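You operate a simulated robot arm through the tools that you are given. There is no shell and no other tool. Be economical: measure what you need, move in short steps, check, and stop when the job is done.

You run a simulated two-armed robot. Do the job below in one go: nothing can be reset, and whatever is moved stays where it is left.

TASK
Take the yellow clip off the edge guide, slacken its star knob and lay the guide in the yellow tote.
Fine: the clip goes on the back rail of the same cart; hold the guide while you slacken the knob.

It is judged by the outcome, as a careful person would: the job done as asked, and still so three seconds after it is handed in. It fails if anything else is knocked over, pushed out of place, dropped, spilled or broken.

THE ROBOT
Two 6-joint arms with two-finger parallel grippers on one trunk, on a base that drives. Base frame: it is fixed to the floor where the robot stands at the start and does not move with it; the origin is under the middle of the robot, x ahead of it, y to its left, z up; the surface under the hand at the start is at about z = 850. Lengths are in mm, angles in rad, forces in N, time in s.
The left shoulder is at the start at [60, 187, 1147], the right one opposite. With the tool pointing down near the work surface each hand reaches from about 260 to 620 mm from the robot's upright axis, wherever it stands, measured 20 degrees to its own side. Places, roughly: inside of the yellow tote [600, 400, 800]; star knob of the edge guide [600, 0, 900]. Payload 1.57 kg a hand.
The TCP of each hand is the grasp point between the finger pads, 30 mm short of the fingertips. In the tool frame z runs along the fingers and y along their closing line. The gripper opens to 110 mm. The fingers are 24 mm wide and 12 mm thick; the gripper's body (48 by 112 mm) begins 78 mm behind the TCP.
Orientation is that of the tool frame in the base frame, as [roll, pitch, yaw] about the fixed x, y, z axes, in that order (R = Rz(yaw) Ry(pitch) Rx(roll)). With the fingers straight down and closing along the base's y, the tool's x points along the base's -x, its y along +y and its z along -z.

THE INTERFACE
- The arms move only by the tool send_rows. It takes "left_rows", "right_rows" or both (then of equal length, played together; a hand with none holds still); each is a list that holds one entry, the list of rows, each a list of 7 numbers: the closure in counts, from 0 (fully open) to 255 (shut), then the shift along the tool's x, y, z in mm, then the turn, a rotation vector about the tool's x, y, z in rad. In form: [[[fingers, x, y, z, rx, ry, rz], ...]]. A call has 1 to 8 rows; each row is the pose to reach, as a shift and turn from the pose commanded when the call began, along the tool's axes at that moment. Rows are played at 5 a second. More than 50 mm and 0.15 rad between two rows, or a gripper value outside its range, and nothing of the call is played. Where a pose cannot be reached the arm comes as near as it can. A force on the tool above 40 N (or 10 N above the force at the start of the call, whichever is more), or a blocked arm, ends the call early, and 0.2 s more pass. Each finger travels about 153 mm/s and halts on what it meets, pressing with about 43 N; the grip force reading is that of the motor and also rises with nothing between the fingers. The clock runs only during rows and for 0.2 s after the last one: add rows that repeat a pose to give the fingers time. The reply holds the time, the measured pose of the TCP, the force on the tool along the base axes, the opening and the grip force, in the units named above and with some noise, with the torque about the TCP (base axes, N m) and any sound that the robot's microphone picked up.
- Cameras (640 x 400 px; columns grow to the right, rows downward): "scene" is now at [18.5, 8, 1684.5]; the picture's right is [0.11, -0.99, 0.00], its down [-0.78, -0.09, -0.62] and it looks along [0.62, 0.07, -0.78] (base axes); focal length 262 px, centre (320, 200). "left" rides on the left gripper at [70, -16, -141] in its tool frame; the picture's right is [0.23, 0.97, 0.00], its down [-0.86, 0.20, -0.48] and it looks along [-0.47, 0.11, 0.88] (tool axes); focal length 222 px, centre (320, 200). "right" rides on the right gripper at [70, 16, -141] in its tool frame; the picture's right is [-0.23, 0.97, 0.00], its down [-0.86, -0.20, -0.48] and it looks along [-0.47, -0.11, 0.88] (tool axes); focal length 222 px, centre (320, 200). There is no depth. A picture from a camera that has moved, and an enlarged one, comes with that camera's place and axes in the base frame and with its lens.
- snapshot(camera): a new picture of that camera. It takes no simulated time.
- raise_lower(by): slides the trunk up (or, below 0, down) by that many mm; the arms and the scene camera ride with it, the base frame stays. It gives what a move gives, with no picture.
- base_move(legs): drives the robot by 1 to 6 legs, each [ahead, left, turn to the left] in mm, mm and rad, along the robot's own axes; the way and the turn of a leg run together, so that a leg with both is an arc; at most 1500 mm and 3.142 rad a leg. The arms and the cameras ride along, it lands a little off, and it stops where it bumps. It gives what a move gives.
- pan_tilt(pan, tilt): turns the head with the scene camera to pan (to the left, within 1.501 rad either way) and tilt (down, from -0.506 to 1.204), counted from straight ahead of the robot. It gives what a move gives.
- enlarge(camera, box): a new picture of the part [left, top, right, bottom] of that camera's present view, enlarged. It takes no simulated time.
- job_done(): hands the job in; it is judged then, once.

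Go step by step. Nothing tells you exact positions but the pictures and the camera data: compare them with the known pose of the tool, close in by small moves and look again before you grip or let go. The budget is 120 turns and 100 pictures, counting those below and the enlarged ones. Unless the task says otherwise, let go and move clear before handing in, and close with one line.

The tools are called after "Request:" as a command line: name --argument value ..., lists and objects as JSON in quotes. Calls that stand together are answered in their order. send_rows: Moves the arms, as the interface text tells. Its arguments: {"type":"object","properties":{"left_rows":{"type":"array","items":{"type":"array","items":{"type":"array","items":{"type":"number"}}}},"right_rows":{"type":"array","items":{"type":"array","items":{"type":"array","items":{"type":"number"}}}}},"required":[]} The other tools are called the same way: raise_lower (by) slides the trunk up or down; base_move (legs) drives the base; pan_tilt (pan, tilt) turns the head that bears the scene camera; snapshot (camera) takes a picture; enlarge (camera, box) takes an enlarged picture of a part of a camera's view; job_done () hands the job in.

At the start:

```text
clock: 0.0
left_eef_pos: [367.4, 173.9, 1259.4]
left_tcp_rot: [-3.14, 0.0, 3.141]
left_ft_force: [-0.3, 0.2, 0.3]
left_wrist_torque: [-0.02, 0.03, -0.01]
left_grip_width: 110.2
left_grasp_force: 0.1
right_eef_pos: [433.1, -180.5, 1165.9]
right_tcp_rot: [-3.141, -0.001, 3.14]
right_ft_force: [-1.0, -0.2, 0.2]
right_wrist_torque: [-0.03, -0.02, 0.03]
right_grip_width: 110.2
right_grasp_force: 0.1
trunk travel left (down, up): [-775.0, 215.0]
robot x, y, heading: [1.1, 2.3, -0.002]
head pan, tilt: [0.108, 0.897]
```

scene: 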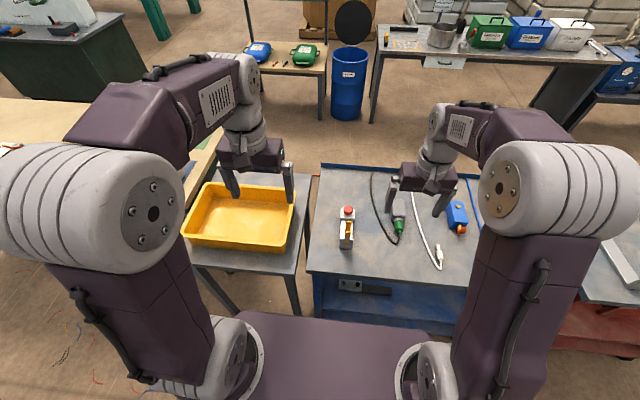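
right: 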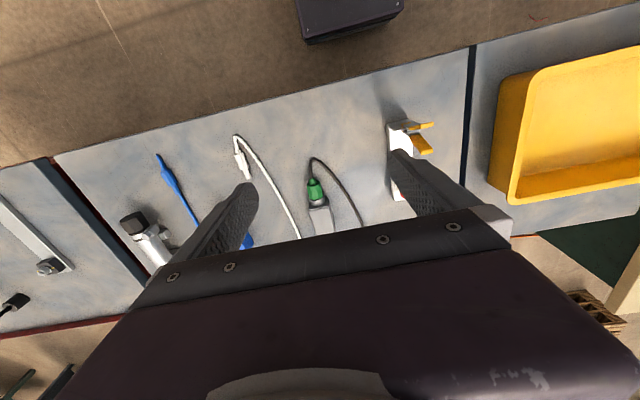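
left: 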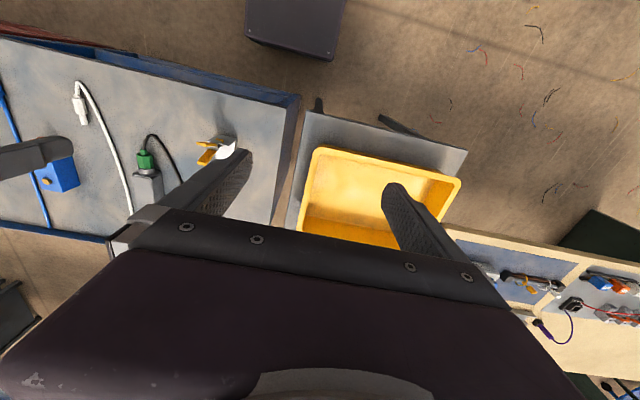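

I see a cart with a small fixture (red knob, yellow clip) near [600,0], and a yellow tote on the left. I'll look closer.

Request:
enlarge --camera "scene" --box '[300, 180, 400, 260]'

Request:
enlarge --camera "right" --box '[360, 100, 460, 210]'

Request:
enlarge --camera "left" --box '[120, 100, 300, 220]'

Request:
enlarge --camera "scene" --box '[300, 150, 500, 310]'

```text
5.00 times, centred on (350, 220) of scene
camera zoom: at [18.5, 8.0, 1684.5], right [0.11, -0.99, 0.0], down [-0.78, -0.09, -0.62], along [0.62, 0.07, -0.78], focal length 1309 px, centre (170, 100)
```

zoom: 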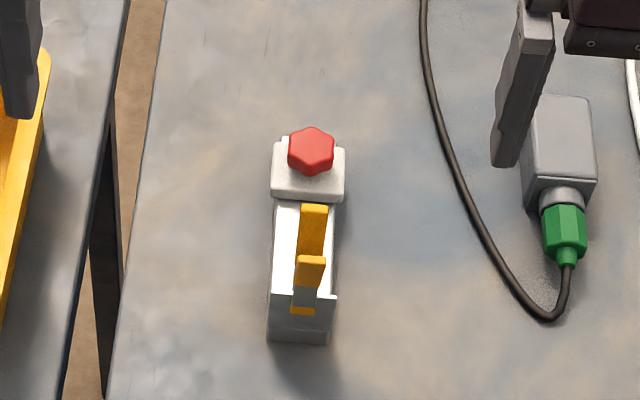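

```text
3.64 times, centred on (410, 155) of right
camera zoom: at [363.4, -163.3, 1308.8], right [0.23, 0.97, 0.0], down [0.86, -0.2, 0.48], along [0.47, -0.11, -0.88], focal length 808 px, centre (-7, 364)
```

zoom: 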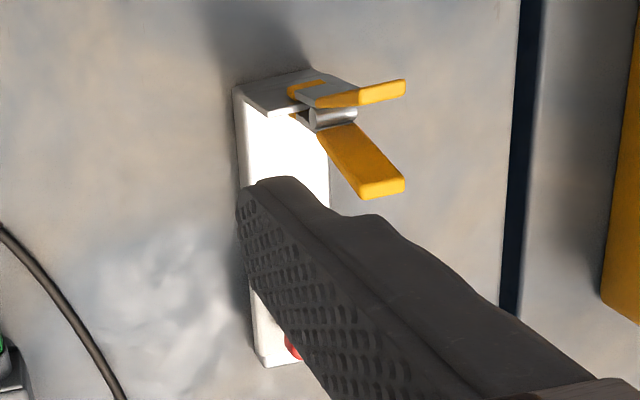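

```text
3.33 times, centred on (210, 160) of left
camera zoom: at [297.9, 157.1, 1399.6], right [-0.23, 0.97, 0.0], down [0.86, 0.2, 0.48], along [0.47, 0.11, -0.88], focal length 740 px, centre (687, 333)
```

zoom: 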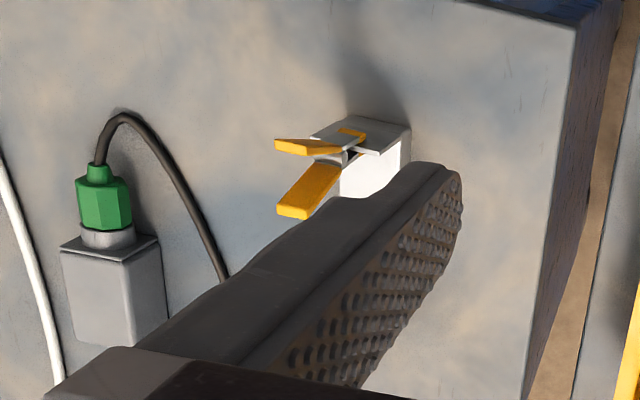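

```text
2.50 times, centred on (400, 230) of scene
camera zoom: at [18.5, 8.0, 1684.5], right [0.11, -0.99, 0.0], down [-0.78, -0.09, -0.62], along [0.62, 0.07, -0.78], focal length 654 px, centre (120, 125)
```

zoom: 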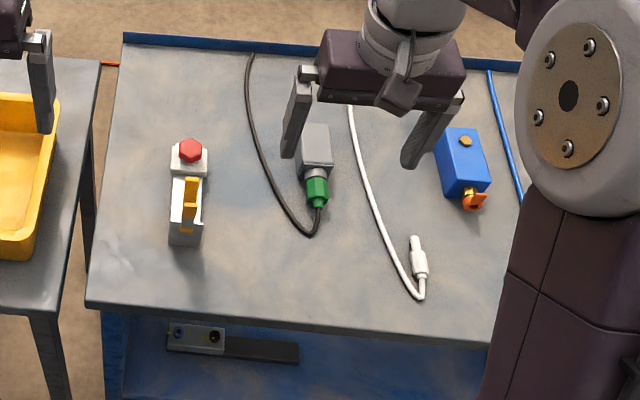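

The guide is a white bar running along x from about 475 to 620 at y≈-30, with the knob at its far end and the clip on its near end. I'll bring the right hand over it to see it better and move the left hand aside.

Request:
send_rows --right_rows '[[[0, -30, 40, 0, 0, 0, 0], [0, -60, 80, 0, 0, 0, 0], [0, -60, 110, 0, 0, 0, 0], [0, -60, 110, 0, 0, 0, 0]]]' --left_rows '[[[0, 0, 30, 0, 0, 0, 0], [0, 0, 60, 0, 0, 0, 0], [0, 0, 90, 0, 0, 0, 0], [0, 0, 90, 0, 0, 0, 0]]]'

Request:
snapshot --camera "right"

Request:
snapshot --camera "left"

Request:
pan_tilt --pan 0.0 --tilt 1.2

Request:
snapshot --camera "scene"

```text
clock: 1.0
left_eef_pos: [366.8, 261.3, 1259.9]
left_tcp_rot: [-3.141, -0.001, 3.141]
left_ft_force: [0.5, 0.6, 0.0]
left_wrist_torque: [0.01, -0.02, 0.05]
left_grip_width: 110.1
left_grasp_force: 0.1
right_eef_pos: [494.1, -68.4, 1166.4]
right_tcp_rot: [3.141, -0.001, 3.14]
right_ft_force: [-0.4, 0.6, 0.8]
right_wrist_torque: [0.02, -0.04, 0.0]
right_grip_width: 109.7
right_grasp_force: 0.0
trunk travel left (down, up): [-775.0, 215.0]
robot x, y, heading: [2.2, 4.6, -0.001]
head pan, tilt: [0.108, 0.897]
```

```text
92 pictures are left
camera right: at [424.0, -52.3, 1308.7], right [0.23, 0.97, 0.0], down [0.86, -0.2, 0.48], along [0.47, -0.11, -0.88], focal length 222 px, centre (320, 200)
```

right: 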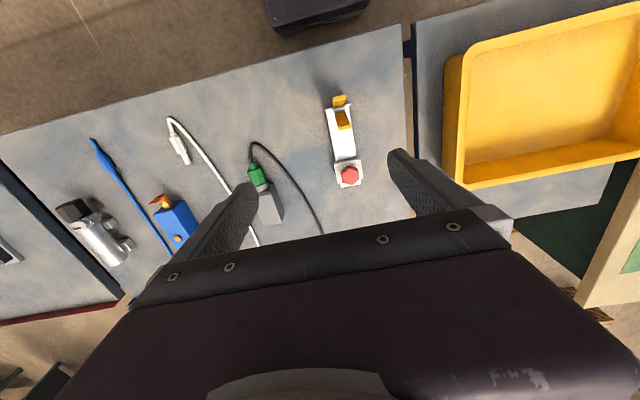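

```text
91 pictures are left
camera left: at [296.8, 246.2, 1400.9], right [-0.23, 0.97, 0.0], down [0.86, 0.2, 0.48], along [0.47, 0.11, -0.88], focal length 222 px, centre (320, 200)
```

left: 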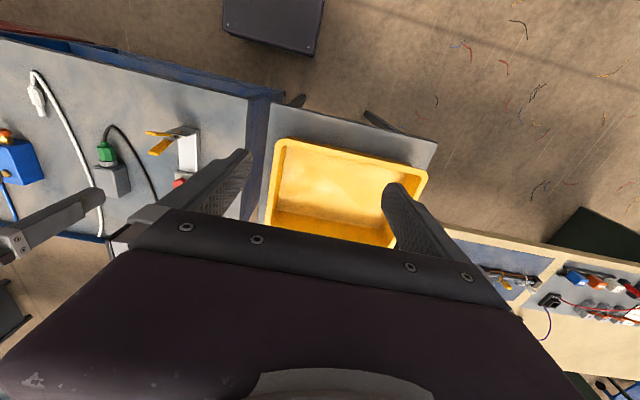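

```text
clock: 1.8
left_eef_pos: [367.7, 263.2, 1260.3]
left_tcp_rot: [3.141, 0.0, -3.141]
left_ft_force: [-0.3, 0.6, 0.2]
left_wrist_torque: [0.01, 0.01, 0.01]
left_grip_width: 109.9
left_grasp_force: 0.0
right_eef_pos: [494.2, -68.7, 1166.4]
right_tcp_rot: [-3.141, -0.002, -3.14]
right_ft_force: [0.1, -1.3, 0.0]
right_wrist_torque: [-0.01, -0.02, -0.04]
right_grip_width: 109.9
right_grasp_force: 0.1
trunk travel left (down, up): [-775.0, 215.0]
robot x, y, heading: [-0.7, 0.6, -0.0]
head pan, tilt: [0.0, 1.201]
```

```text
90 pictures are left
camera scene: at [-0.5, -0.1, 1664.5], right [0.0, -1.0, 0.0], down [-0.93, 0.0, -0.36], along [0.36, 0.0, -0.93], focal length 262 px, centre (320, 200)
```

scene: 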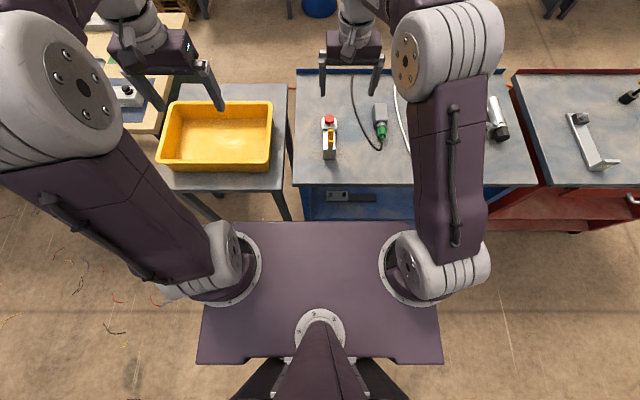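

Request:
enlarge --camera "right" --box '[300, 80, 380, 200]'

Request:
enlarge --camera "left" --box '[130, 110, 230, 200]'

Request:
enlarge --camera "scene" --box '[290, 60, 390, 210]'

Request:
pan_tilt --pan 0.0 --tilt 0.5

Request:
snapshot --camera "scene"

```text
3.33 times, centred on (340, 140) of right
camera zoom: at [424.5, -52.1, 1308.6], right [0.23, 0.97, 0.0], down [0.86, -0.2, 0.48], along [0.47, -0.11, -0.88], focal length 740 px, centre (253, 400)
```

zoom: 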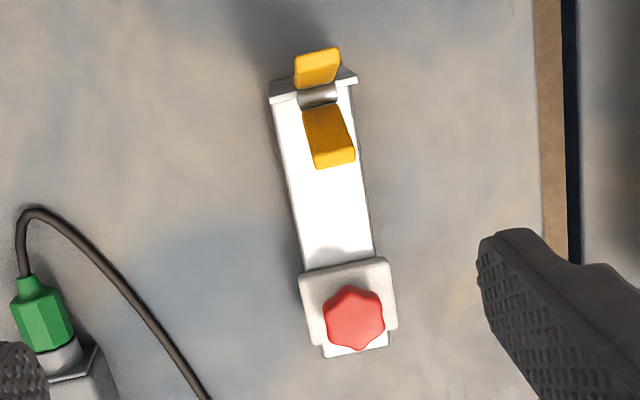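

```text
4.44 times, centred on (180, 155) of left
camera zoom: at [297.4, 246.5, 1400.6], right [-0.23, 0.97, 0.0], down [0.86, 0.2, 0.48], along [0.47, 0.11, -0.88], focal length 987 px, centre (942, 400)
```

zoom: 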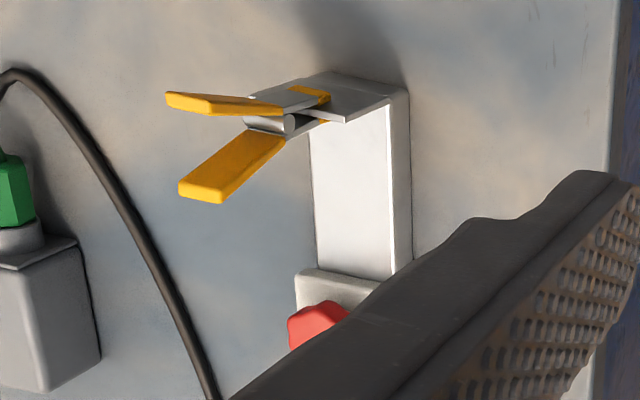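

```text
2.67 times, centred on (340, 135) of scene
camera zoom: at [-0.5, -0.1, 1664.5], right [0.0, -1.0, 0.0], down [-0.93, 0.0, -0.36], along [0.36, 0.0, -0.93], focal length 698 px, centre (267, 373)
```

zoom: 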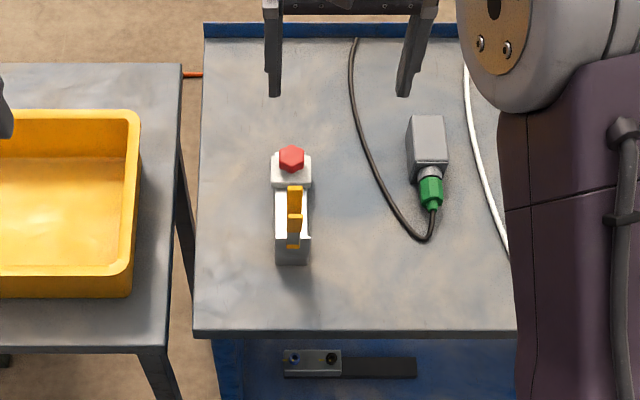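

```text
clock: 2.9
left_eef_pos: [366.0, 261.8, 1260.3]
left_tcp_rot: [3.141, 0.001, -3.141]
left_ft_force: [0.8, -0.1, -0.2]
left_wrist_torque: [0.04, -0.01, 0.01]
left_grip_width: 110.1
left_grasp_force: 0.1
right_eef_pos: [493.0, -67.7, 1166.5]
right_tcp_rot: [-3.14, 0.001, -3.14]
right_ft_force: [0.2, 0.3, 0.0]
right_wrist_torque: [0.02, 0.02, 0.0]
right_grip_width: 109.8
right_grasp_force: 0.0
trunk travel left (down, up): [-775.0, 215.0]
robot x, y, heading: [-3.8, -0.9, 0.004]
head pan, tilt: [0.0, 0.499]
```

```text
86 pictures are left
camera scene: at [34.2, -0.2, 1718.0], right [0.0, -1.0, 0.0], down [-0.48, 0.0, -0.88], along [0.88, 0.0, -0.48], focal length 262 px, centre (320, 200)
```

scene: 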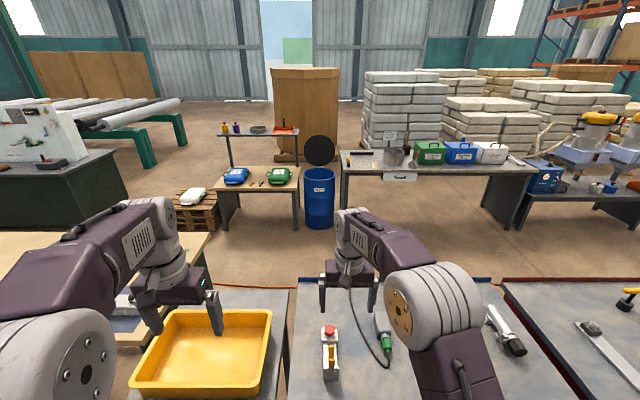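

The guide is an L: a bar on the cart held by the red knob, with an upright fence at its near end. The clip sits on top of that fence with its handles up, spread along x, at about z 988. The back rail is at x≈873, out of reach from here, so I'll survey the routes around the cart.

Request:
pan_tilt --pan -1.3 --tilt 0.6

Request:
snapshot --camera "scene"

Request:
pan_tilt --pan 1.3 --tilt 0.6

Request:
snapshot --camera "scene"

Request:
pan_tilt --pan -0.6 --tilt 0.6

Request:
snapshot --camera "scene"

Request:
pan_tilt --pan 0.7 --tilt 0.6

Request:
snapshot --camera "scene"

```text
clock: 4.3
left_eef_pos: [366.6, 263.2, 1258.3]
left_tcp_rot: [3.142, 0.001, 3.141]
left_ft_force: [0.2, 0.5, -0.5]
left_wrist_torque: [-0.04, -0.03, 0.02]
left_grip_width: 110.0
left_grasp_force: 0.0
right_eef_pos: [492.9, -69.4, 1167.4]
right_tcp_rot: [3.141, -0.001, 3.141]
right_ft_force: [-0.3, 0.3, 0.0]
right_wrist_torque: [0.01, 0.02, 0.0]
right_grip_width: 110.1
right_grasp_force: 0.0
trunk travel left (down, up): [-775.0, 215.0]
robot x, y, heading: [-1.0, -1.1, 0.006]
head pan, tilt: [-1.3, 0.6]
```

```text
85 pictures are left
camera scene: at [-33.0, -85.3, 1709.0], right [-0.96, -0.27, 0.0], down [-0.15, 0.54, -0.83], along [0.22, -0.8, -0.56], focal length 262 px, centre (320, 200)
```

scene: 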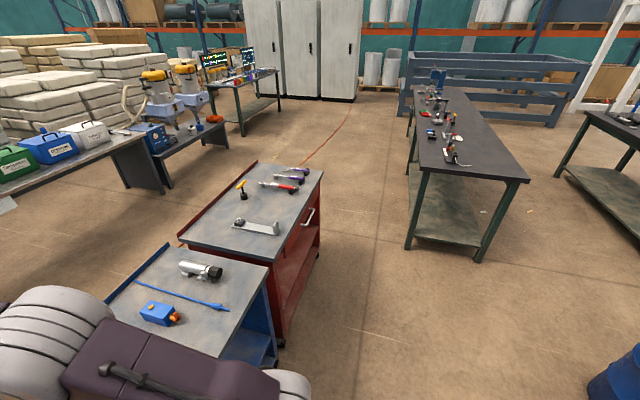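

```text
clock: 6.7
left_eef_pos: [365.8, 263.5, 1259.9]
left_tcp_rot: [3.142, 0.001, 3.141]
left_ft_force: [-0.7, -0.3, 0.5]
left_wrist_torque: [0.0, 0.0, -0.01]
left_grip_width: 110.1
left_grasp_force: 0.1
right_eef_pos: [493.2, -68.8, 1167.6]
right_tcp_rot: [3.141, 0.0, -3.141]
right_ft_force: [0.5, 0.0, -0.3]
right_wrist_torque: [-0.02, -0.03, -0.02]
right_grip_width: 110.1
right_grasp_force: 0.2
trunk travel left (down, up): [-775.0, 215.0]
robot x, y, heading: [-0.6, -0.5, -0.004]
head pan, tilt: [1.3, 0.6]
```

```text
84 pictures are left
camera scene: at [-33.1, 85.0, 1709.0], right [0.96, -0.27, 0.0], down [-0.15, -0.54, -0.83], along [0.22, 0.8, -0.56], focal length 262 px, centre (320, 200)
```

scene: 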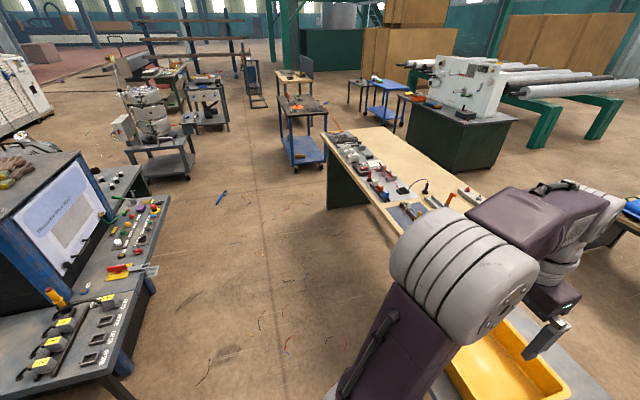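

```text
clock: 8.5
left_eef_pos: [366.3, 261.9, 1259.9]
left_tcp_rot: [3.14, 0.002, -3.14]
left_ft_force: [0.2, -0.1, -0.6]
left_wrist_torque: [0.02, -0.01, 0.0]
left_grip_width: 109.9
left_grasp_force: 0.0
right_eef_pos: [494.2, -69.2, 1167.3]
right_tcp_rot: [3.142, 0.001, 3.141]
right_ft_force: [0.7, -0.1, 0.7]
right_wrist_torque: [0.01, 0.0, 0.01]
right_grip_width: 110.0
right_grasp_force: 0.0
trunk travel left (down, up): [-775.0, 215.0]
robot x, y, heading: [-3.4, -2.0, -0.002]
head pan, tilt: [-0.6, 0.6]
```

```text
83 pictures are left
camera scene: at [16.2, -50.0, 1709.0], right [-0.56, -0.83, 0.0], down [-0.47, 0.32, -0.83], along [0.68, -0.47, -0.56], focal length 262 px, centre (320, 200)
```

scene: 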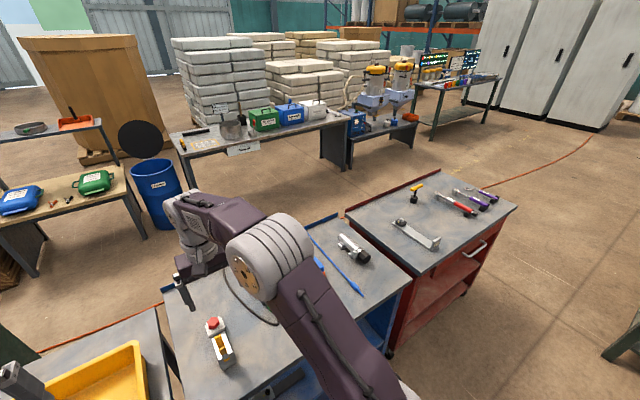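

```text
clock: 10.0
left_eef_pos: [366.5, 262.3, 1260.6]
left_tcp_rot: [-3.141, -0.001, 3.141]
left_ft_force: [0.1, 0.2, -0.8]
left_wrist_torque: [0.05, 0.0, -0.06]
left_grip_width: 110.0
left_grasp_force: 0.1
right_eef_pos: [493.5, -68.4, 1167.6]
right_tcp_rot: [-3.14, 0.0, -3.141]
right_ft_force: [-0.1, -0.5, 0.2]
right_wrist_torque: [-0.02, 0.02, 0.02]
right_grip_width: 109.9
right_grasp_force: 0.0
trunk travel left (down, up): [-775.0, 215.0]
robot x, y, heading: [-0.4, 0.5, -0.006]
head pan, tilt: [0.7, 0.6]
```

```text
82 pictures are left
camera scene: at [10.9, 56.7, 1709.0], right [0.64, -0.77, 0.0], down [-0.43, -0.36, -0.83], along [0.63, 0.53, -0.56], focal length 262 px, centre (320, 200)
```

scene: 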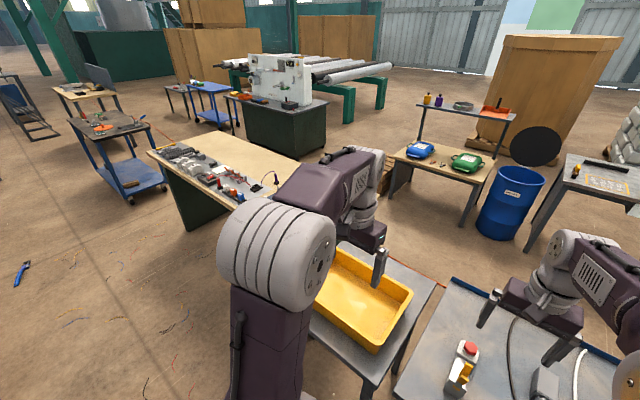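

The way round the right side of the red cart is open, with plenty of room behind the cart. First I'll take the clip: turn the right gripper so it closes along x and centre it above the handles at about [472,-32].

Request:
send_rows --right_rows '[[[0, 3, 5, 0, 0, 0, -0.145], [0, 6, 10, 0, 0, 0, -0.29], [0, 9, 15, 0, 0, 0, -0.435], [0, 12, 20, 0, 0, 0, -0.58], [0, 15, 25, 0, 0, 0, -0.725], [0, 18, 30, 0, 0, 0, -0.87], [0, 21, 35, 0, 0, 0, -1.015], [0, 22, 36, 0, 0, 0, -1.16]]]'

Request:
send_rows --right_rows '[[[0, 0, 0, 25, 0, 0, -0.14], [0, 0, 0, 50, 0, 0, -0.28], [0, 0, 0, 70, 0, 0, -0.411], [0, 0, 0, 70, 0, 0, -0.411], [0, 0, 0, 70, 0, 0, -0.411]]]'

Request:
snapshot --camera "right"

Request:
pan_tilt --pan 0.0 --tilt 1.0

Request:
snapshot --camera "scene"

```text
clock: 11.8
left_eef_pos: [367.2, 262.2, 1260.7]
left_tcp_rot: [3.141, 0.0, 3.141]
left_ft_force: [0.6, -0.5, -0.6]
left_wrist_torque: [-0.03, 0.01, 0.01]
left_grip_width: 109.8
left_grasp_force: 0.1
right_eef_pos: [470.5, -33.5, 1167.3]
right_tcp_rot: [3.141, 0.002, -1.978]
right_ft_force: [0.7, -0.7, 0.5]
right_wrist_torque: [-0.01, 0.03, -0.01]
right_grip_width: 109.8
right_grasp_force: 0.1
trunk travel left (down, up): [-775.0, 215.0]
robot x, y, heading: [0.3, 1.6, -0.0]
head pan, tilt: [0.7, 0.6]
```

```text
clock: 13.0
left_eef_pos: [367.2, 262.5, 1260.0]
left_tcp_rot: [3.141, 0.001, 3.141]
left_ft_force: [0.3, -0.5, -0.2]
left_wrist_torque: [-0.02, 0.01, 0.04]
left_grip_width: 110.0
left_grasp_force: 0.2
right_eef_pos: [470.6, -33.3, 1097.1]
right_tcp_rot: [3.141, 0.0, -1.57]
right_ft_force: [0.3, -0.1, -0.4]
right_wrist_torque: [0.01, -0.01, 0.01]
right_grip_width: 110.0
right_grasp_force: 0.0
trunk travel left (down, up): [-775.0, 215.0]
robot x, y, heading: [-1.1, -0.5, 0.004]
head pan, tilt: [0.7, 0.6]
```

```text
81 pictures are left
camera right: at [454.6, -103.9, 1238.7], right [-0.97, 0.23, 0.0], down [0.2, 0.86, 0.48], along [0.11, 0.47, -0.88], focal length 222 px, centre (320, 200)
```

right: 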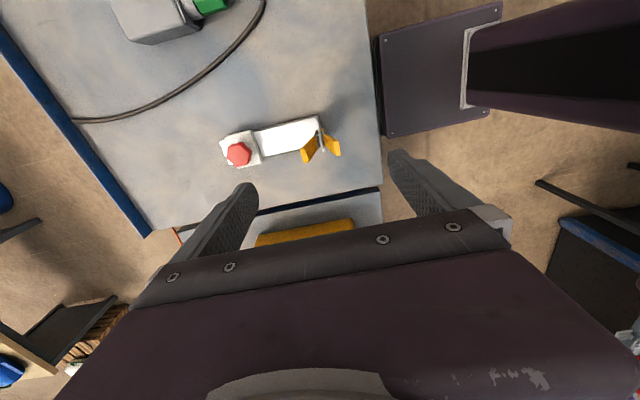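

```text
clock: 14.1
left_eef_pos: [366.5, 261.6, 1260.4]
left_tcp_rot: [-3.141, 0.001, 3.142]
left_ft_force: [-0.6, -0.8, 0.7]
left_wrist_torque: [-0.03, 0.01, 0.0]
left_grip_width: 109.6
left_grasp_force: 0.0
right_eef_pos: [469.7, -34.0, 1096.6]
right_tcp_rot: [-3.141, 0.001, -1.57]
right_ft_force: [0.3, -0.7, 1.0]
right_wrist_torque: [0.01, -0.02, -0.01]
right_grip_width: 110.3
right_grasp_force: 0.0
trunk travel left (down, up): [-775.0, 215.0]
robot x, y, heading: [-4.8, -1.1, -0.004]
head pan, tilt: [0.0, 1.0]
```

```text
80 pictures are left
camera scene: at [12.9, 0.0, 1677.0], right [0.0, -1.0, 0.0], down [-0.84, 0.0, -0.54], along [0.54, 0.0, -0.84], focal length 262 px, centre (320, 200)
```

scene: 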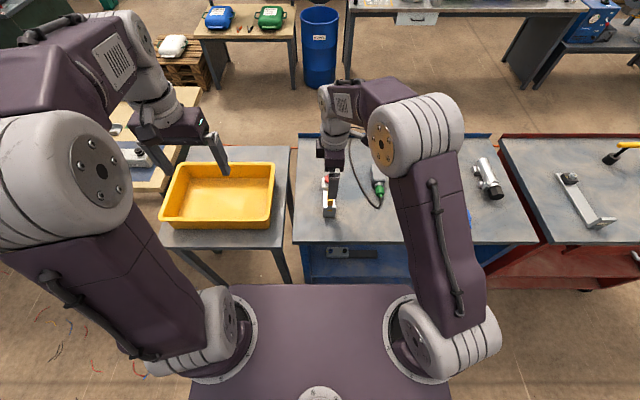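

The gripper is centred on the handles (x≈471). I'll descend until the fingers straddle them, then check.

Request:
send_rows --right_rows '[[[0, 0, 0, 30, 0, 0, 0], [0, 0, 0, 60, 0, 0, 0], [0, 0, 0, 90, 0, 0, 0], [0, -1, 0, 110, 0, 0, 0], [0, -1, 0, 123, 0, 0, 0], [0, -1, 0, 123, 0, 0, 0]]]'

Request:
snapshot --camera "right"

Request:
enlarge --camera "scene" --box '[290, 140, 390, 230]'

Request:
enlarge --camera "left" --box '[130, 90, 250, 200]'

```text
clock: 15.5
left_eef_pos: [365.4, 262.5, 1260.1]
left_tcp_rot: [-3.141, 0.001, 3.141]
left_ft_force: [0.7, 0.1, 0.2]
left_wrist_torque: [-0.02, 0.0, 0.01]
left_grip_width: 109.8
left_grasp_force: 0.0
right_eef_pos: [469.4, -32.1, 974.3]
right_tcp_rot: [3.141, 0.0, -1.571]
right_ft_force: [-0.4, 0.3, -1.1]
right_wrist_torque: [0.02, 0.02, 0.01]
right_grip_width: 110.0
right_grasp_force: 0.0
trunk travel left (down, up): [-775.0, 215.0]
robot x, y, heading: [-1.2, 2.6, 0.001]
head pan, tilt: [0.0, 1.0]
```

```text
79 pictures are left
camera right: at [454.3, -101.6, 1116.5], right [-0.97, 0.23, 0.0], down [0.2, 0.86, 0.48], along [0.11, 0.47, -0.88], focal length 222 px, centre (320, 200)
```

right: 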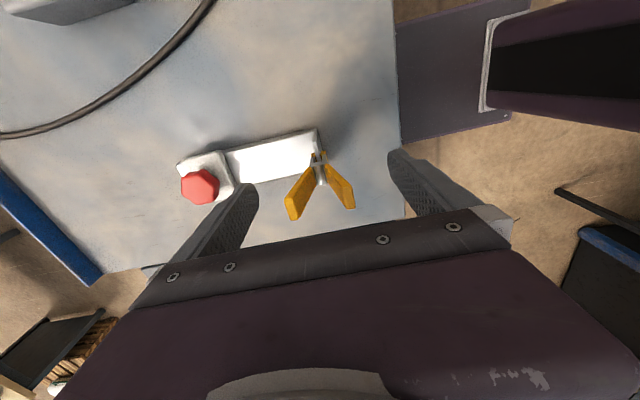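

```text
4.44 times, centred on (340, 185) of scene
camera zoom: at [12.7, -0.2, 1677.0], right [0.0, -1.0, 0.0], down [-0.84, 0.0, -0.54], along [0.54, 0.0, -0.84], focal length 1164 px, centre (231, 267)
```

zoom: 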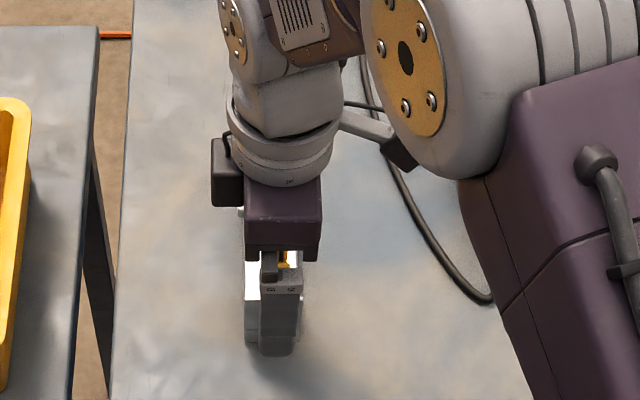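

```text
3.64 times, centred on (190, 145) of left
camera zoom: at [297.0, 246.5, 1400.7], right [-0.23, 0.97, 0.0], down [0.86, 0.2, 0.48], along [0.47, 0.11, -0.88], focal length 808 px, centre (793, 400)
```

zoom: 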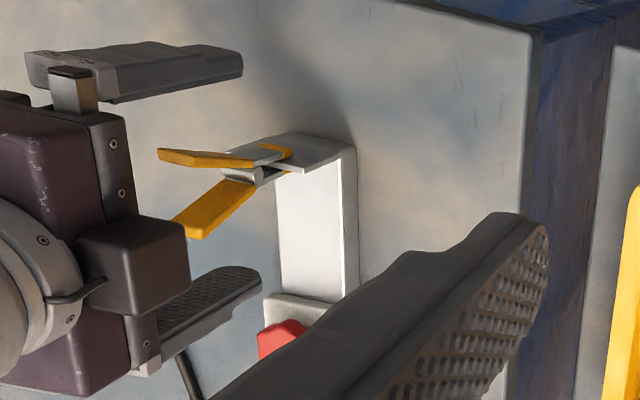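

The handles lie between the fingers. I'll squeeze.

Request:
send_rows --right_rows '[[[80, 0, 0, 0, 0, 0, 0], [140, 0, 0, 0, 0, 0, 0], [200, 0, 0, 0, 0, 0, 0], [255, 0, 0, 0, 0, 0, 0], [255, 0, 0, 0, 0, 0, 0], [255, 0, 0, 0, 0, 0, 0]]]'

Request:
enlarge --camera "right" --box '[230, 100, 410, 240]'

Request:
enlarge --camera "left" --box '[130, 90, 250, 200]'

```text
clock: 16.9
left_eef_pos: [365.8, 262.4, 1261.6]
left_tcp_rot: [-3.142, -0.001, -3.141]
left_ft_force: [1.1, 0.0, -0.4]
left_wrist_torque: [-0.01, -0.01, -0.01]
left_grip_width: 110.2
left_grasp_force: 0.1
right_eef_pos: [470.1, -31.2, 974.4]
right_tcp_rot: [-3.141, 0.001, -1.572]
right_ft_force: [-0.3, -0.5, 0.1]
right_wrist_torque: [0.02, 0.0, 0.01]
right_grip_width: 24.2
right_grasp_force: 35.7
trunk travel left (down, up): [-775.0, 215.0]
robot x, y, heading: [3.6, 3.6, -0.003]
head pan, tilt: [0.0, 1.0]
```

```text
2.86 times, centred on (320, 170) of right
camera zoom: at [454.5, -101.5, 1116.7], right [-0.97, 0.23, 0.0], down [0.2, 0.86, 0.48], along [0.11, 0.47, -0.88], focal length 635 px, centre (320, 286)
```

zoom: 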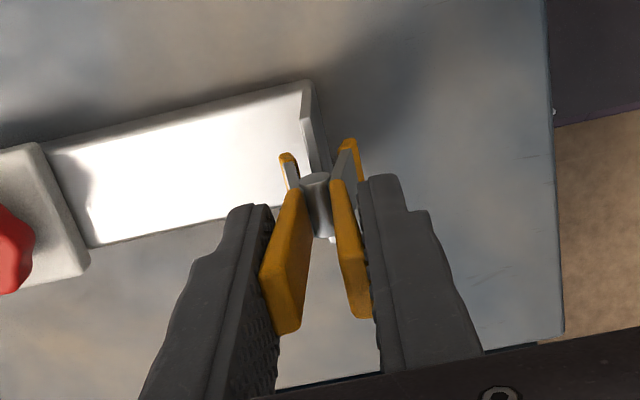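

```text
3.64 times, centred on (190, 145) of left
camera zoom: at [297.2, 246.5, 1400.6], right [-0.23, 0.97, 0.0], down [0.86, 0.2, 0.48], along [0.47, 0.11, -0.88], focal length 808 px, centre (793, 400)
```

zoom: 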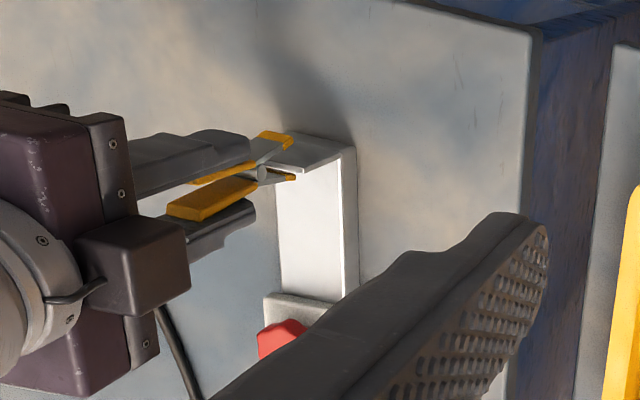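

The jaws are open around the fence. I'll lift straight up.

Request:
send_rows --right_rows '[[[255, 0, 0, 15, 0, 0, 0], [255, 0, 0, -5, 0, 0, 0], [255, 0, 0, -25, 0, 0, 0], [255, 0, 0, -60, 0, 0, 0], [255, 0, 0, -100, 0, 0, 0], [255, 0, 0, -140, 0, 0, 0], [255, 0, 0, -140, 0, 0, 0]]]'

Request:
snapshot --camera "right"

```text
clock: 18.5
left_eef_pos: [366.8, 261.6, 1259.7]
left_tcp_rot: [3.14, -0.001, 3.141]
left_ft_force: [0.1, -0.7, 0.0]
left_wrist_torque: [0.01, 0.03, 0.0]
left_grip_width: 110.1
left_grasp_force: 0.1
right_eef_pos: [472.7, -32.0, 1113.1]
right_tcp_rot: [-3.14, 0.0, -1.572]
right_ft_force: [0.9, -0.3, 0.0]
right_wrist_torque: [-0.04, 0.0, 0.01]
right_grip_width: 24.3
right_grasp_force: 36.3
trunk travel left (down, up): [-775.0, 215.0]
robot x, y, heading: [1.5, -1.3, -0.002]
head pan, tilt: [0.0, 1.0]
```

```text
74 pictures are left
camera right: at [456.7, -101.0, 1255.3], right [-0.97, 0.23, 0.0], down [0.2, 0.86, 0.48], along [0.11, 0.47, -0.88], focal length 222 px, centre (320, 200)
```

right: 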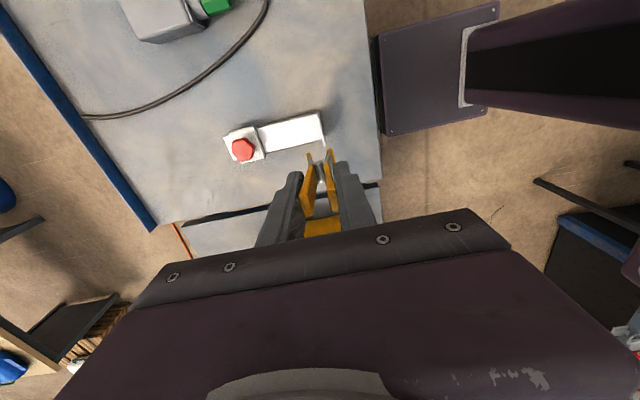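

The clip is held and the guide is undisturbed. I'll raise the trunk for clearance and drive around the right end of the red cart, starting by strafing right.

Request:
raise_lower --by 120

Request:
base_move --legs '[[20, 0, 0], [0, -1050, 0], [0, -1000, 0]]'

Request:
pan_tilt --pan 0.0 --tilt 0.7

Request:
snapshot --camera "scene"

```text
clock: 20.0
left_eef_pos: [365.8, 262.3, 1379.7]
left_tcp_rot: [3.14, -0.001, -3.141]
left_ft_force: [-0.2, -0.5, 0.3]
left_wrist_torque: [-0.02, 0.0, 0.01]
left_grip_width: 109.8
left_grasp_force: 0.1
right_eef_pos: [472.4, -30.8, 1233.6]
right_tcp_rot: [-3.139, -0.001, -1.571]
right_ft_force: [-0.3, 0.0, -0.4]
right_wrist_torque: [0.02, -0.01, -0.03]
right_grip_width: 24.0
right_grasp_force: 35.7
trunk travel left (down, up): [-895.0, 95.0]
robot x, y, heading: [-1.8, 1.3, -0.001]
head pan, tilt: [0.0, 1.0]
```

```text
clock: 30.7
left_eef_pos: [380.9, -1808.2, 1379.1]
left_tcp_rot: [3.141, 0.001, 3.138]
left_ft_force: [1.0, 0.5, 0.4]
left_wrist_torque: [-0.03, 0.01, 0.02]
left_grip_width: 110.2
left_grasp_force: 0.1
right_eef_pos: [486.1, -2103.6, 1232.0]
right_tcp_rot: [3.141, -0.001, -1.574]
right_ft_force: [0.3, 0.8, 0.1]
right_wrist_torque: [-0.02, -0.02, -0.02]
right_grip_width: 24.2
right_grasp_force: 36.1
trunk travel left (down, up): [-895.0, 95.0]
robot x, y, heading: [11.6, -2067.5, -0.008]
head pan, tilt: [0.0, 1.0]
```

```text
clock: 31.5
left_eef_pos: [381.7, -1810.8, 1379.5]
left_tcp_rot: [-3.142, 0.0, 3.139]
left_ft_force: [-0.1, -0.4, -0.9]
left_wrist_torque: [-0.04, -0.01, -0.06]
left_grip_width: 110.0
left_grasp_force: 0.1
right_eef_pos: [485.7, -2104.9, 1233.3]
right_tcp_rot: [3.141, -0.001, -1.572]
right_ft_force: [0.1, 0.2, -1.3]
right_wrist_torque: [-0.01, 0.01, -0.01]
right_grip_width: 23.9
right_grasp_force: 36.3
trunk travel left (down, up): [-895.0, 95.0]
robot x, y, heading: [11.5, -2072.7, -0.004]
head pan, tilt: [0.0, 0.7]
```

```text
73 pictures are left
camera scene: at [42.5, -2071.9, 1820.3], right [0.0, -1.0, 0.0], down [-0.64, 0.0, -0.76], along [0.76, 0.0, -0.64], focal length 262 px, centre (320, 200)
```

scene: 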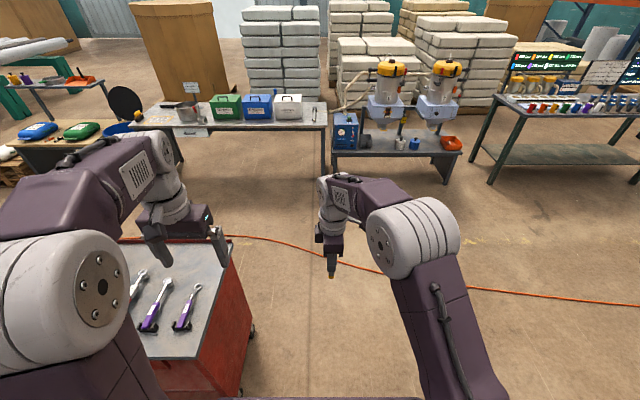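

The passage is clear ahead on the right of the red cart. I'll drive forward past the cart row, turn around and start back along its rear.

Request:
base_move --legs '[[1480, 0, 0], [0, 0, 1.571], [0, 0, 1.571], [0, -1000, 0]]'

Request:
snapshot --camera "scene"

```text
clock: 51.0
left_eef_pos: [1097.4, -1313.7, 1379.2]
left_tcp_rot: [3.141, 0.001, -0.011]
left_ft_force: [0.4, 0.4, 0.6]
left_wrist_torque: [0.02, 0.01, -0.02]
left_grip_width: 110.1
left_grasp_force: 0.1
right_eef_pos: [995.1, -1018.6, 1233.1]
right_tcp_rot: [3.141, -0.001, 1.56]
right_ft_force: [-0.1, -0.1, 0.4]
right_wrist_torque: [0.04, -0.03, 0.04]
right_grip_width: 24.1
right_grasp_force: 35.8
trunk travel left (down, up): [-895.0, 95.0]
robot x, y, heading: [1464.5, -1054.6, 3.133]
head pan, tilt: [0.0, 0.7]
```

```text
72 pictures are left
camera scene: at [1444.1, -1055.7, 1820.4], right [0.01, 1.0, 0.0], down [0.64, -0.01, -0.76], along [-0.76, 0.01, -0.64], focal length 262 px, centre (320, 200)
```

scene: 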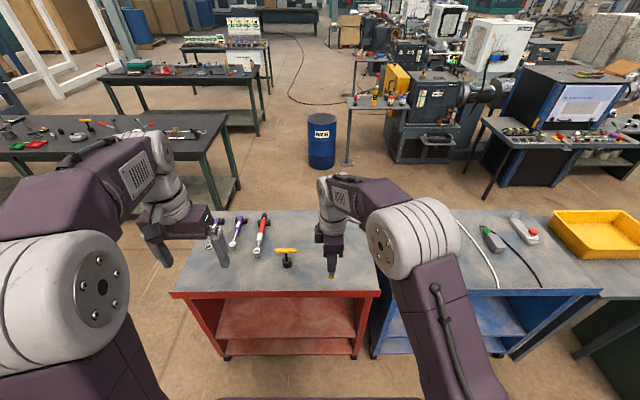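

Now behind the carts, facing them. I'll strafe on to the blue cart.

Request:
base_move --legs '[[0, -960, 0.008]]'

Request:
pan_tilt --pan 0.0 --tilt 1.0

Request:
snapshot --camera "scene"

Request:
snapshot --camera "right"

Request:
snapshot --camera "left"

```text
clock: 55.9
left_eef_pos: [1107.5, -373.8, 1379.6]
left_tcp_rot: [-3.141, 0.001, -0.01]
left_ft_force: [-0.7, -0.4, -0.2]
left_wrist_torque: [0.01, -0.03, -0.01]
left_grip_width: 110.2
left_grasp_force: 0.0
right_eef_pos: [1003.6, -77.2, 1233.3]
right_tcp_rot: [3.141, -0.002, 1.563]
right_ft_force: [0.0, -0.4, -0.7]
right_wrist_torque: [0.02, 0.0, -0.02]
right_grip_width: 24.1
right_grasp_force: 36.2
trunk travel left (down, up): [-895.0, 95.0]
robot x, y, heading: [1475.6, -110.7, 3.129]
head pan, tilt: [0.0, 0.7]
```

```text
clock: 56.7
left_eef_pos: [1106.2, -371.7, 1381.1]
left_tcp_rot: [3.14, 0.0, -0.011]
left_ft_force: [-0.4, 0.9, -0.4]
left_wrist_torque: [0.06, 0.01, -0.03]
left_grip_width: 110.0
left_grasp_force: 0.1
right_eef_pos: [1003.8, -76.0, 1233.8]
right_tcp_rot: [-3.141, 0.0, 1.561]
right_ft_force: [-0.1, 0.5, -0.6]
right_wrist_torque: [-0.03, -0.03, 0.03]
right_grip_width: 24.1
right_grasp_force: 36.1
trunk travel left (down, up): [-895.0, 95.0]
robot x, y, heading: [1478.6, -112.7, 3.129]
head pan, tilt: [0.0, 1.0]
```

```text
71 pictures are left
camera scene: at [1468.8, -112.5, 1797.1], right [0.01, 1.0, 0.0], down [0.84, -0.01, -0.54], along [-0.54, 0.01, -0.84], focal length 262 px, centre (320, 200)
```

scene: 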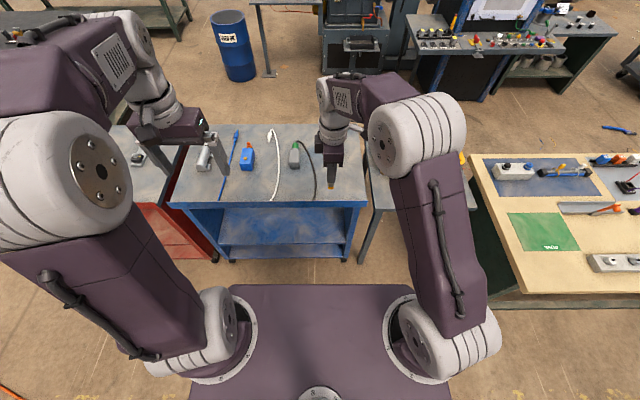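

```text
70 pictures are left
camera right: at [1021.5, -6.9, 1374.9], right [0.97, -0.24, 0.0], down [-0.21, -0.85, 0.48], along [-0.11, -0.47, -0.88], focal length 222 px, centre (320, 200)
```

right: 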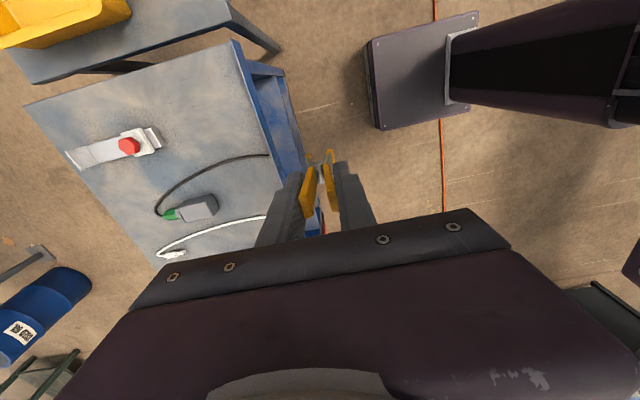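

```text
69 pictures are left
camera left: at [1176.4, -355.6, 1520.7], right [0.22, -0.98, 0.0], down [-0.86, -0.19, 0.48], along [-0.47, -0.1, -0.88], focal length 222 px, centre (320, 200)
```

left: 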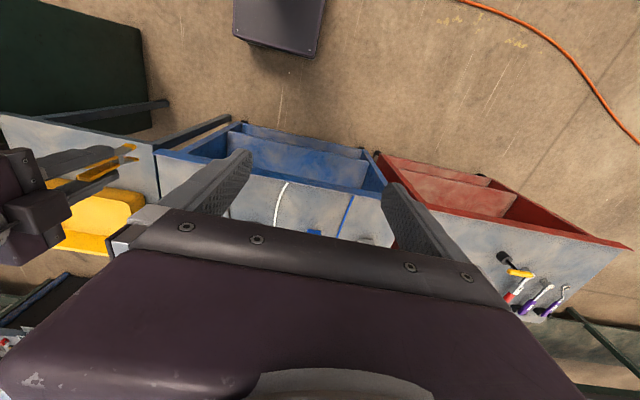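

Request:
enlarge --camera "right" --box '[210, 30, 350, 180]'

Request:
enlarge --camera "left" --box '[140, 110, 260, 200]'

Request:
enlarge --camera "scene" --box '[270, 150, 390, 240]'

```text
2.67 times, centred on (280, 105) of right
camera zoom: at [1021.5, -6.9, 1374.9], right [0.97, -0.24, 0.0], down [-0.21, -0.85, 0.48], along [-0.11, -0.47, -0.88], focal length 592 px, centre (427, 453)
```

zoom: 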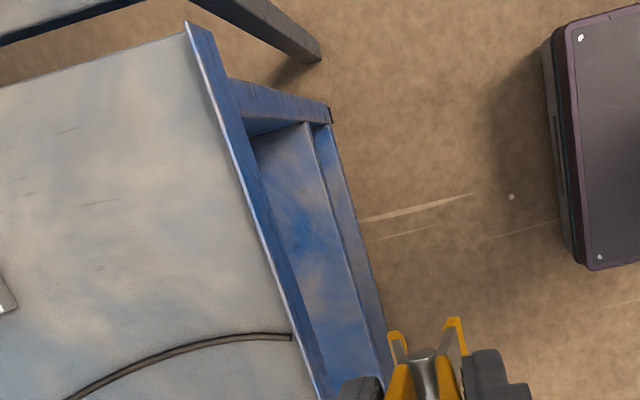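

```text
4.44 times, centred on (200, 155) of left
camera zoom: at [1176.4, -355.6, 1520.7], right [0.22, -0.98, 0.0], down [-0.86, -0.19, 0.48], along [-0.47, -0.1, -0.88], focal length 987 px, centre (853, 400)
```

zoom: 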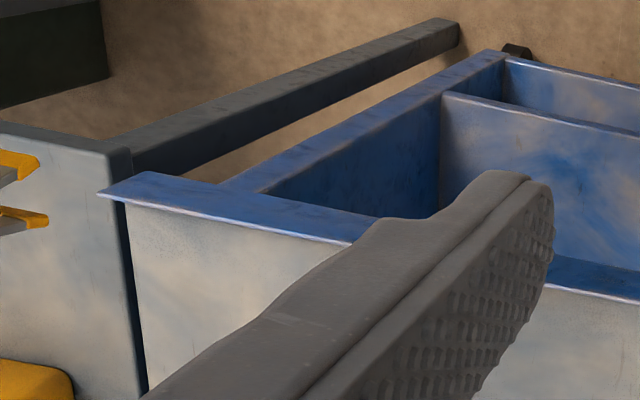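

```text
4.44 times, centred on (330, 195) of scene
camera zoom: at [1468.8, -112.5, 1797.1], right [0.01, 1.0, 0.0], down [0.84, -0.01, -0.54], along [-0.54, 0.01, -0.84], focal length 1164 px, centre (276, 222)
```

zoom: 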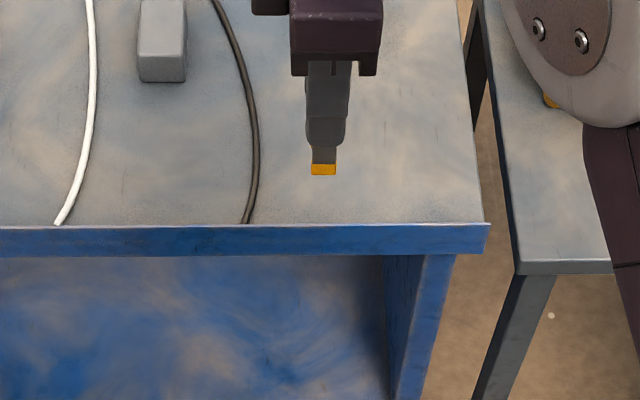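

I'm behind the blue cart. The rail is at about x=875 with its top at z≈875. I'll drive closer and then lower the trunk.

Request:
base_move --legs '[[115, -35, 0.012]]'

Request:
raise_lower --by -120

Request:
snapshot --camera "right"

Request:
enlarge --camera "right" --box '[230, 60, 410, 220]'

```text
clock: 58.0
left_eef_pos: [999.9, -342.2, 1381.4]
left_tcp_rot: [3.141, 0.004, 0.006]
left_ft_force: [1.6, -0.1, 0.0]
left_wrist_torque: [0.04, 0.04, 0.01]
left_grip_width: 110.4
left_grasp_force: 0.1
right_eef_pos: [892.1, -50.5, 1234.5]
right_tcp_rot: [-3.138, -0.001, 1.577]
right_ft_force: [0.3, -0.2, -0.1]
right_wrist_torque: [0.02, 0.02, -0.01]
right_grip_width: 24.3
right_grasp_force: 36.2
trunk travel left (down, up): [-895.0, 95.0]
robot x, y, heading: [1358.8, -72.9, -3.14]
head pan, tilt: [0.0, 1.0]
```

```text
clock: 59.5
left_eef_pos: [993.7, -340.9, 1260.1]
left_tcp_rot: [3.141, 0.002, 0.006]
left_ft_force: [0.8, -0.9, 0.7]
left_wrist_torque: [0.0, -0.02, 0.03]
left_grip_width: 110.1
left_grasp_force: 0.1
right_eef_pos: [887.6, -48.1, 1113.1]
right_tcp_rot: [3.141, 0.001, 1.577]
right_ft_force: [0.1, 0.8, -0.7]
right_wrist_torque: [0.0, 0.01, 0.01]
right_grip_width: 23.9
right_grasp_force: 36.1
trunk travel left (down, up): [-775.0, 215.0]
robot x, y, heading: [1364.9, -75.0, -3.137]
head pan, tilt: [0.0, 1.0]
```

```text
65 pictures are left
camera right: at [904.6, 21.6, 1254.9], right [0.98, -0.22, 0.0], down [-0.19, -0.86, 0.48], along [-0.11, -0.47, -0.88], focal length 222 px, centre (320, 200)
```

right: 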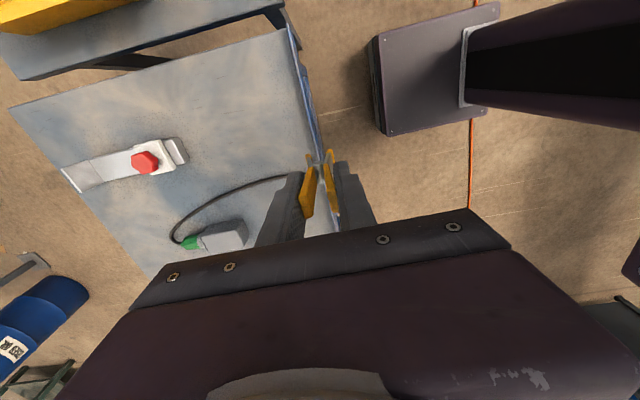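

```text
2.50 times, centred on (320, 140) of right
camera zoom: at [904.6, 21.6, 1254.9], right [0.98, -0.22, 0.0], down [-0.19, -0.86, 0.48], along [-0.11, -0.47, -0.88], focal length 555 px, centre (320, 350)
```

zoom: 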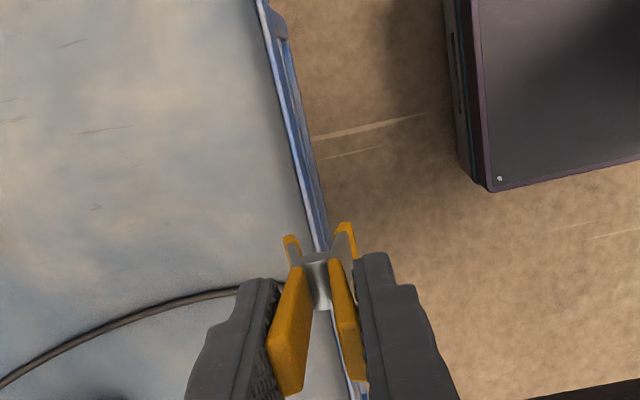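

The rail runs at x≈875 under the clip, and the clip's centre is at about 888. I'll shift 13 mm and come down to just above the rail.

Request:
send_rows --right_rows '[[[255, 0, -7, 30, 0, 0, 0], [255, 0, -13, 60, 0, 0, 0], [255, 0, -13, 95, 0, 0, 0], [255, 0, -13, 125, 0, 0, 0], [255, 0, -13, 125, 0, 0, 0]]]'

Request:
enlarge --camera "right" --box '[260, 90, 380, 190]'

Request:
enlarge --camera "left" --box '[60, 80, 220, 200]'

```text
clock: 60.7
left_eef_pos: [995.5, -341.8, 1258.9]
left_tcp_rot: [3.141, 0.001, 0.007]
left_ft_force: [-0.6, -0.2, 0.3]
left_wrist_torque: [-0.02, 0.02, -0.02]
left_grip_width: 110.1
left_grasp_force: 0.1
right_eef_pos: [876.0, -48.4, 988.3]
right_tcp_rot: [-3.139, 0.0, 1.576]
right_ft_force: [0.3, 0.7, 0.5]
right_wrist_torque: [-0.03, 0.02, 0.0]
right_grip_width: 24.1
right_grasp_force: 36.3
trunk travel left (down, up): [-775.0, 215.0]
robot x, y, heading: [1358.9, -78.3, -3.137]
head pan, tilt: [0.0, 1.0]
```

```text
4.00 times, centred on (320, 140) of right
camera zoom: at [892.4, 21.2, 1130.0], right [0.98, -0.22, 0.0], down [-0.19, -0.86, 0.48], along [-0.11, -0.47, -0.88], focal length 888 px, centre (320, 440)
```

zoom: 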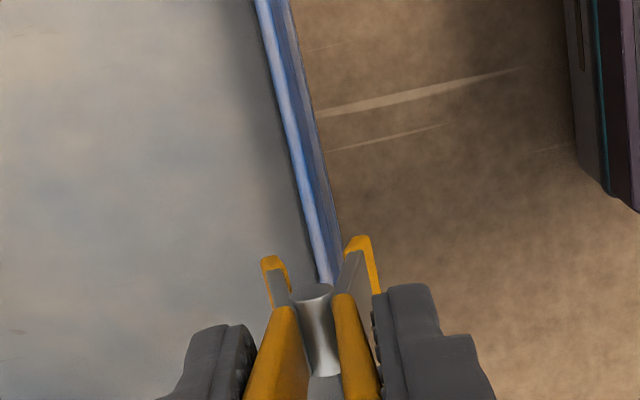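

```text
3.33 times, centred on (140, 140) of left
camera zoom: at [1065.2, -324.9, 1400.8], right [0.23, -0.97, 0.0], down [-0.85, -0.2, 0.48], along [-0.47, -0.11, -0.88], focal length 740 px, centre (920, 400)
```

zoom: 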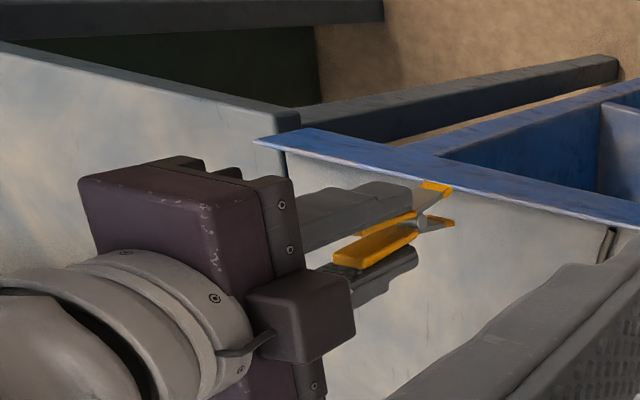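

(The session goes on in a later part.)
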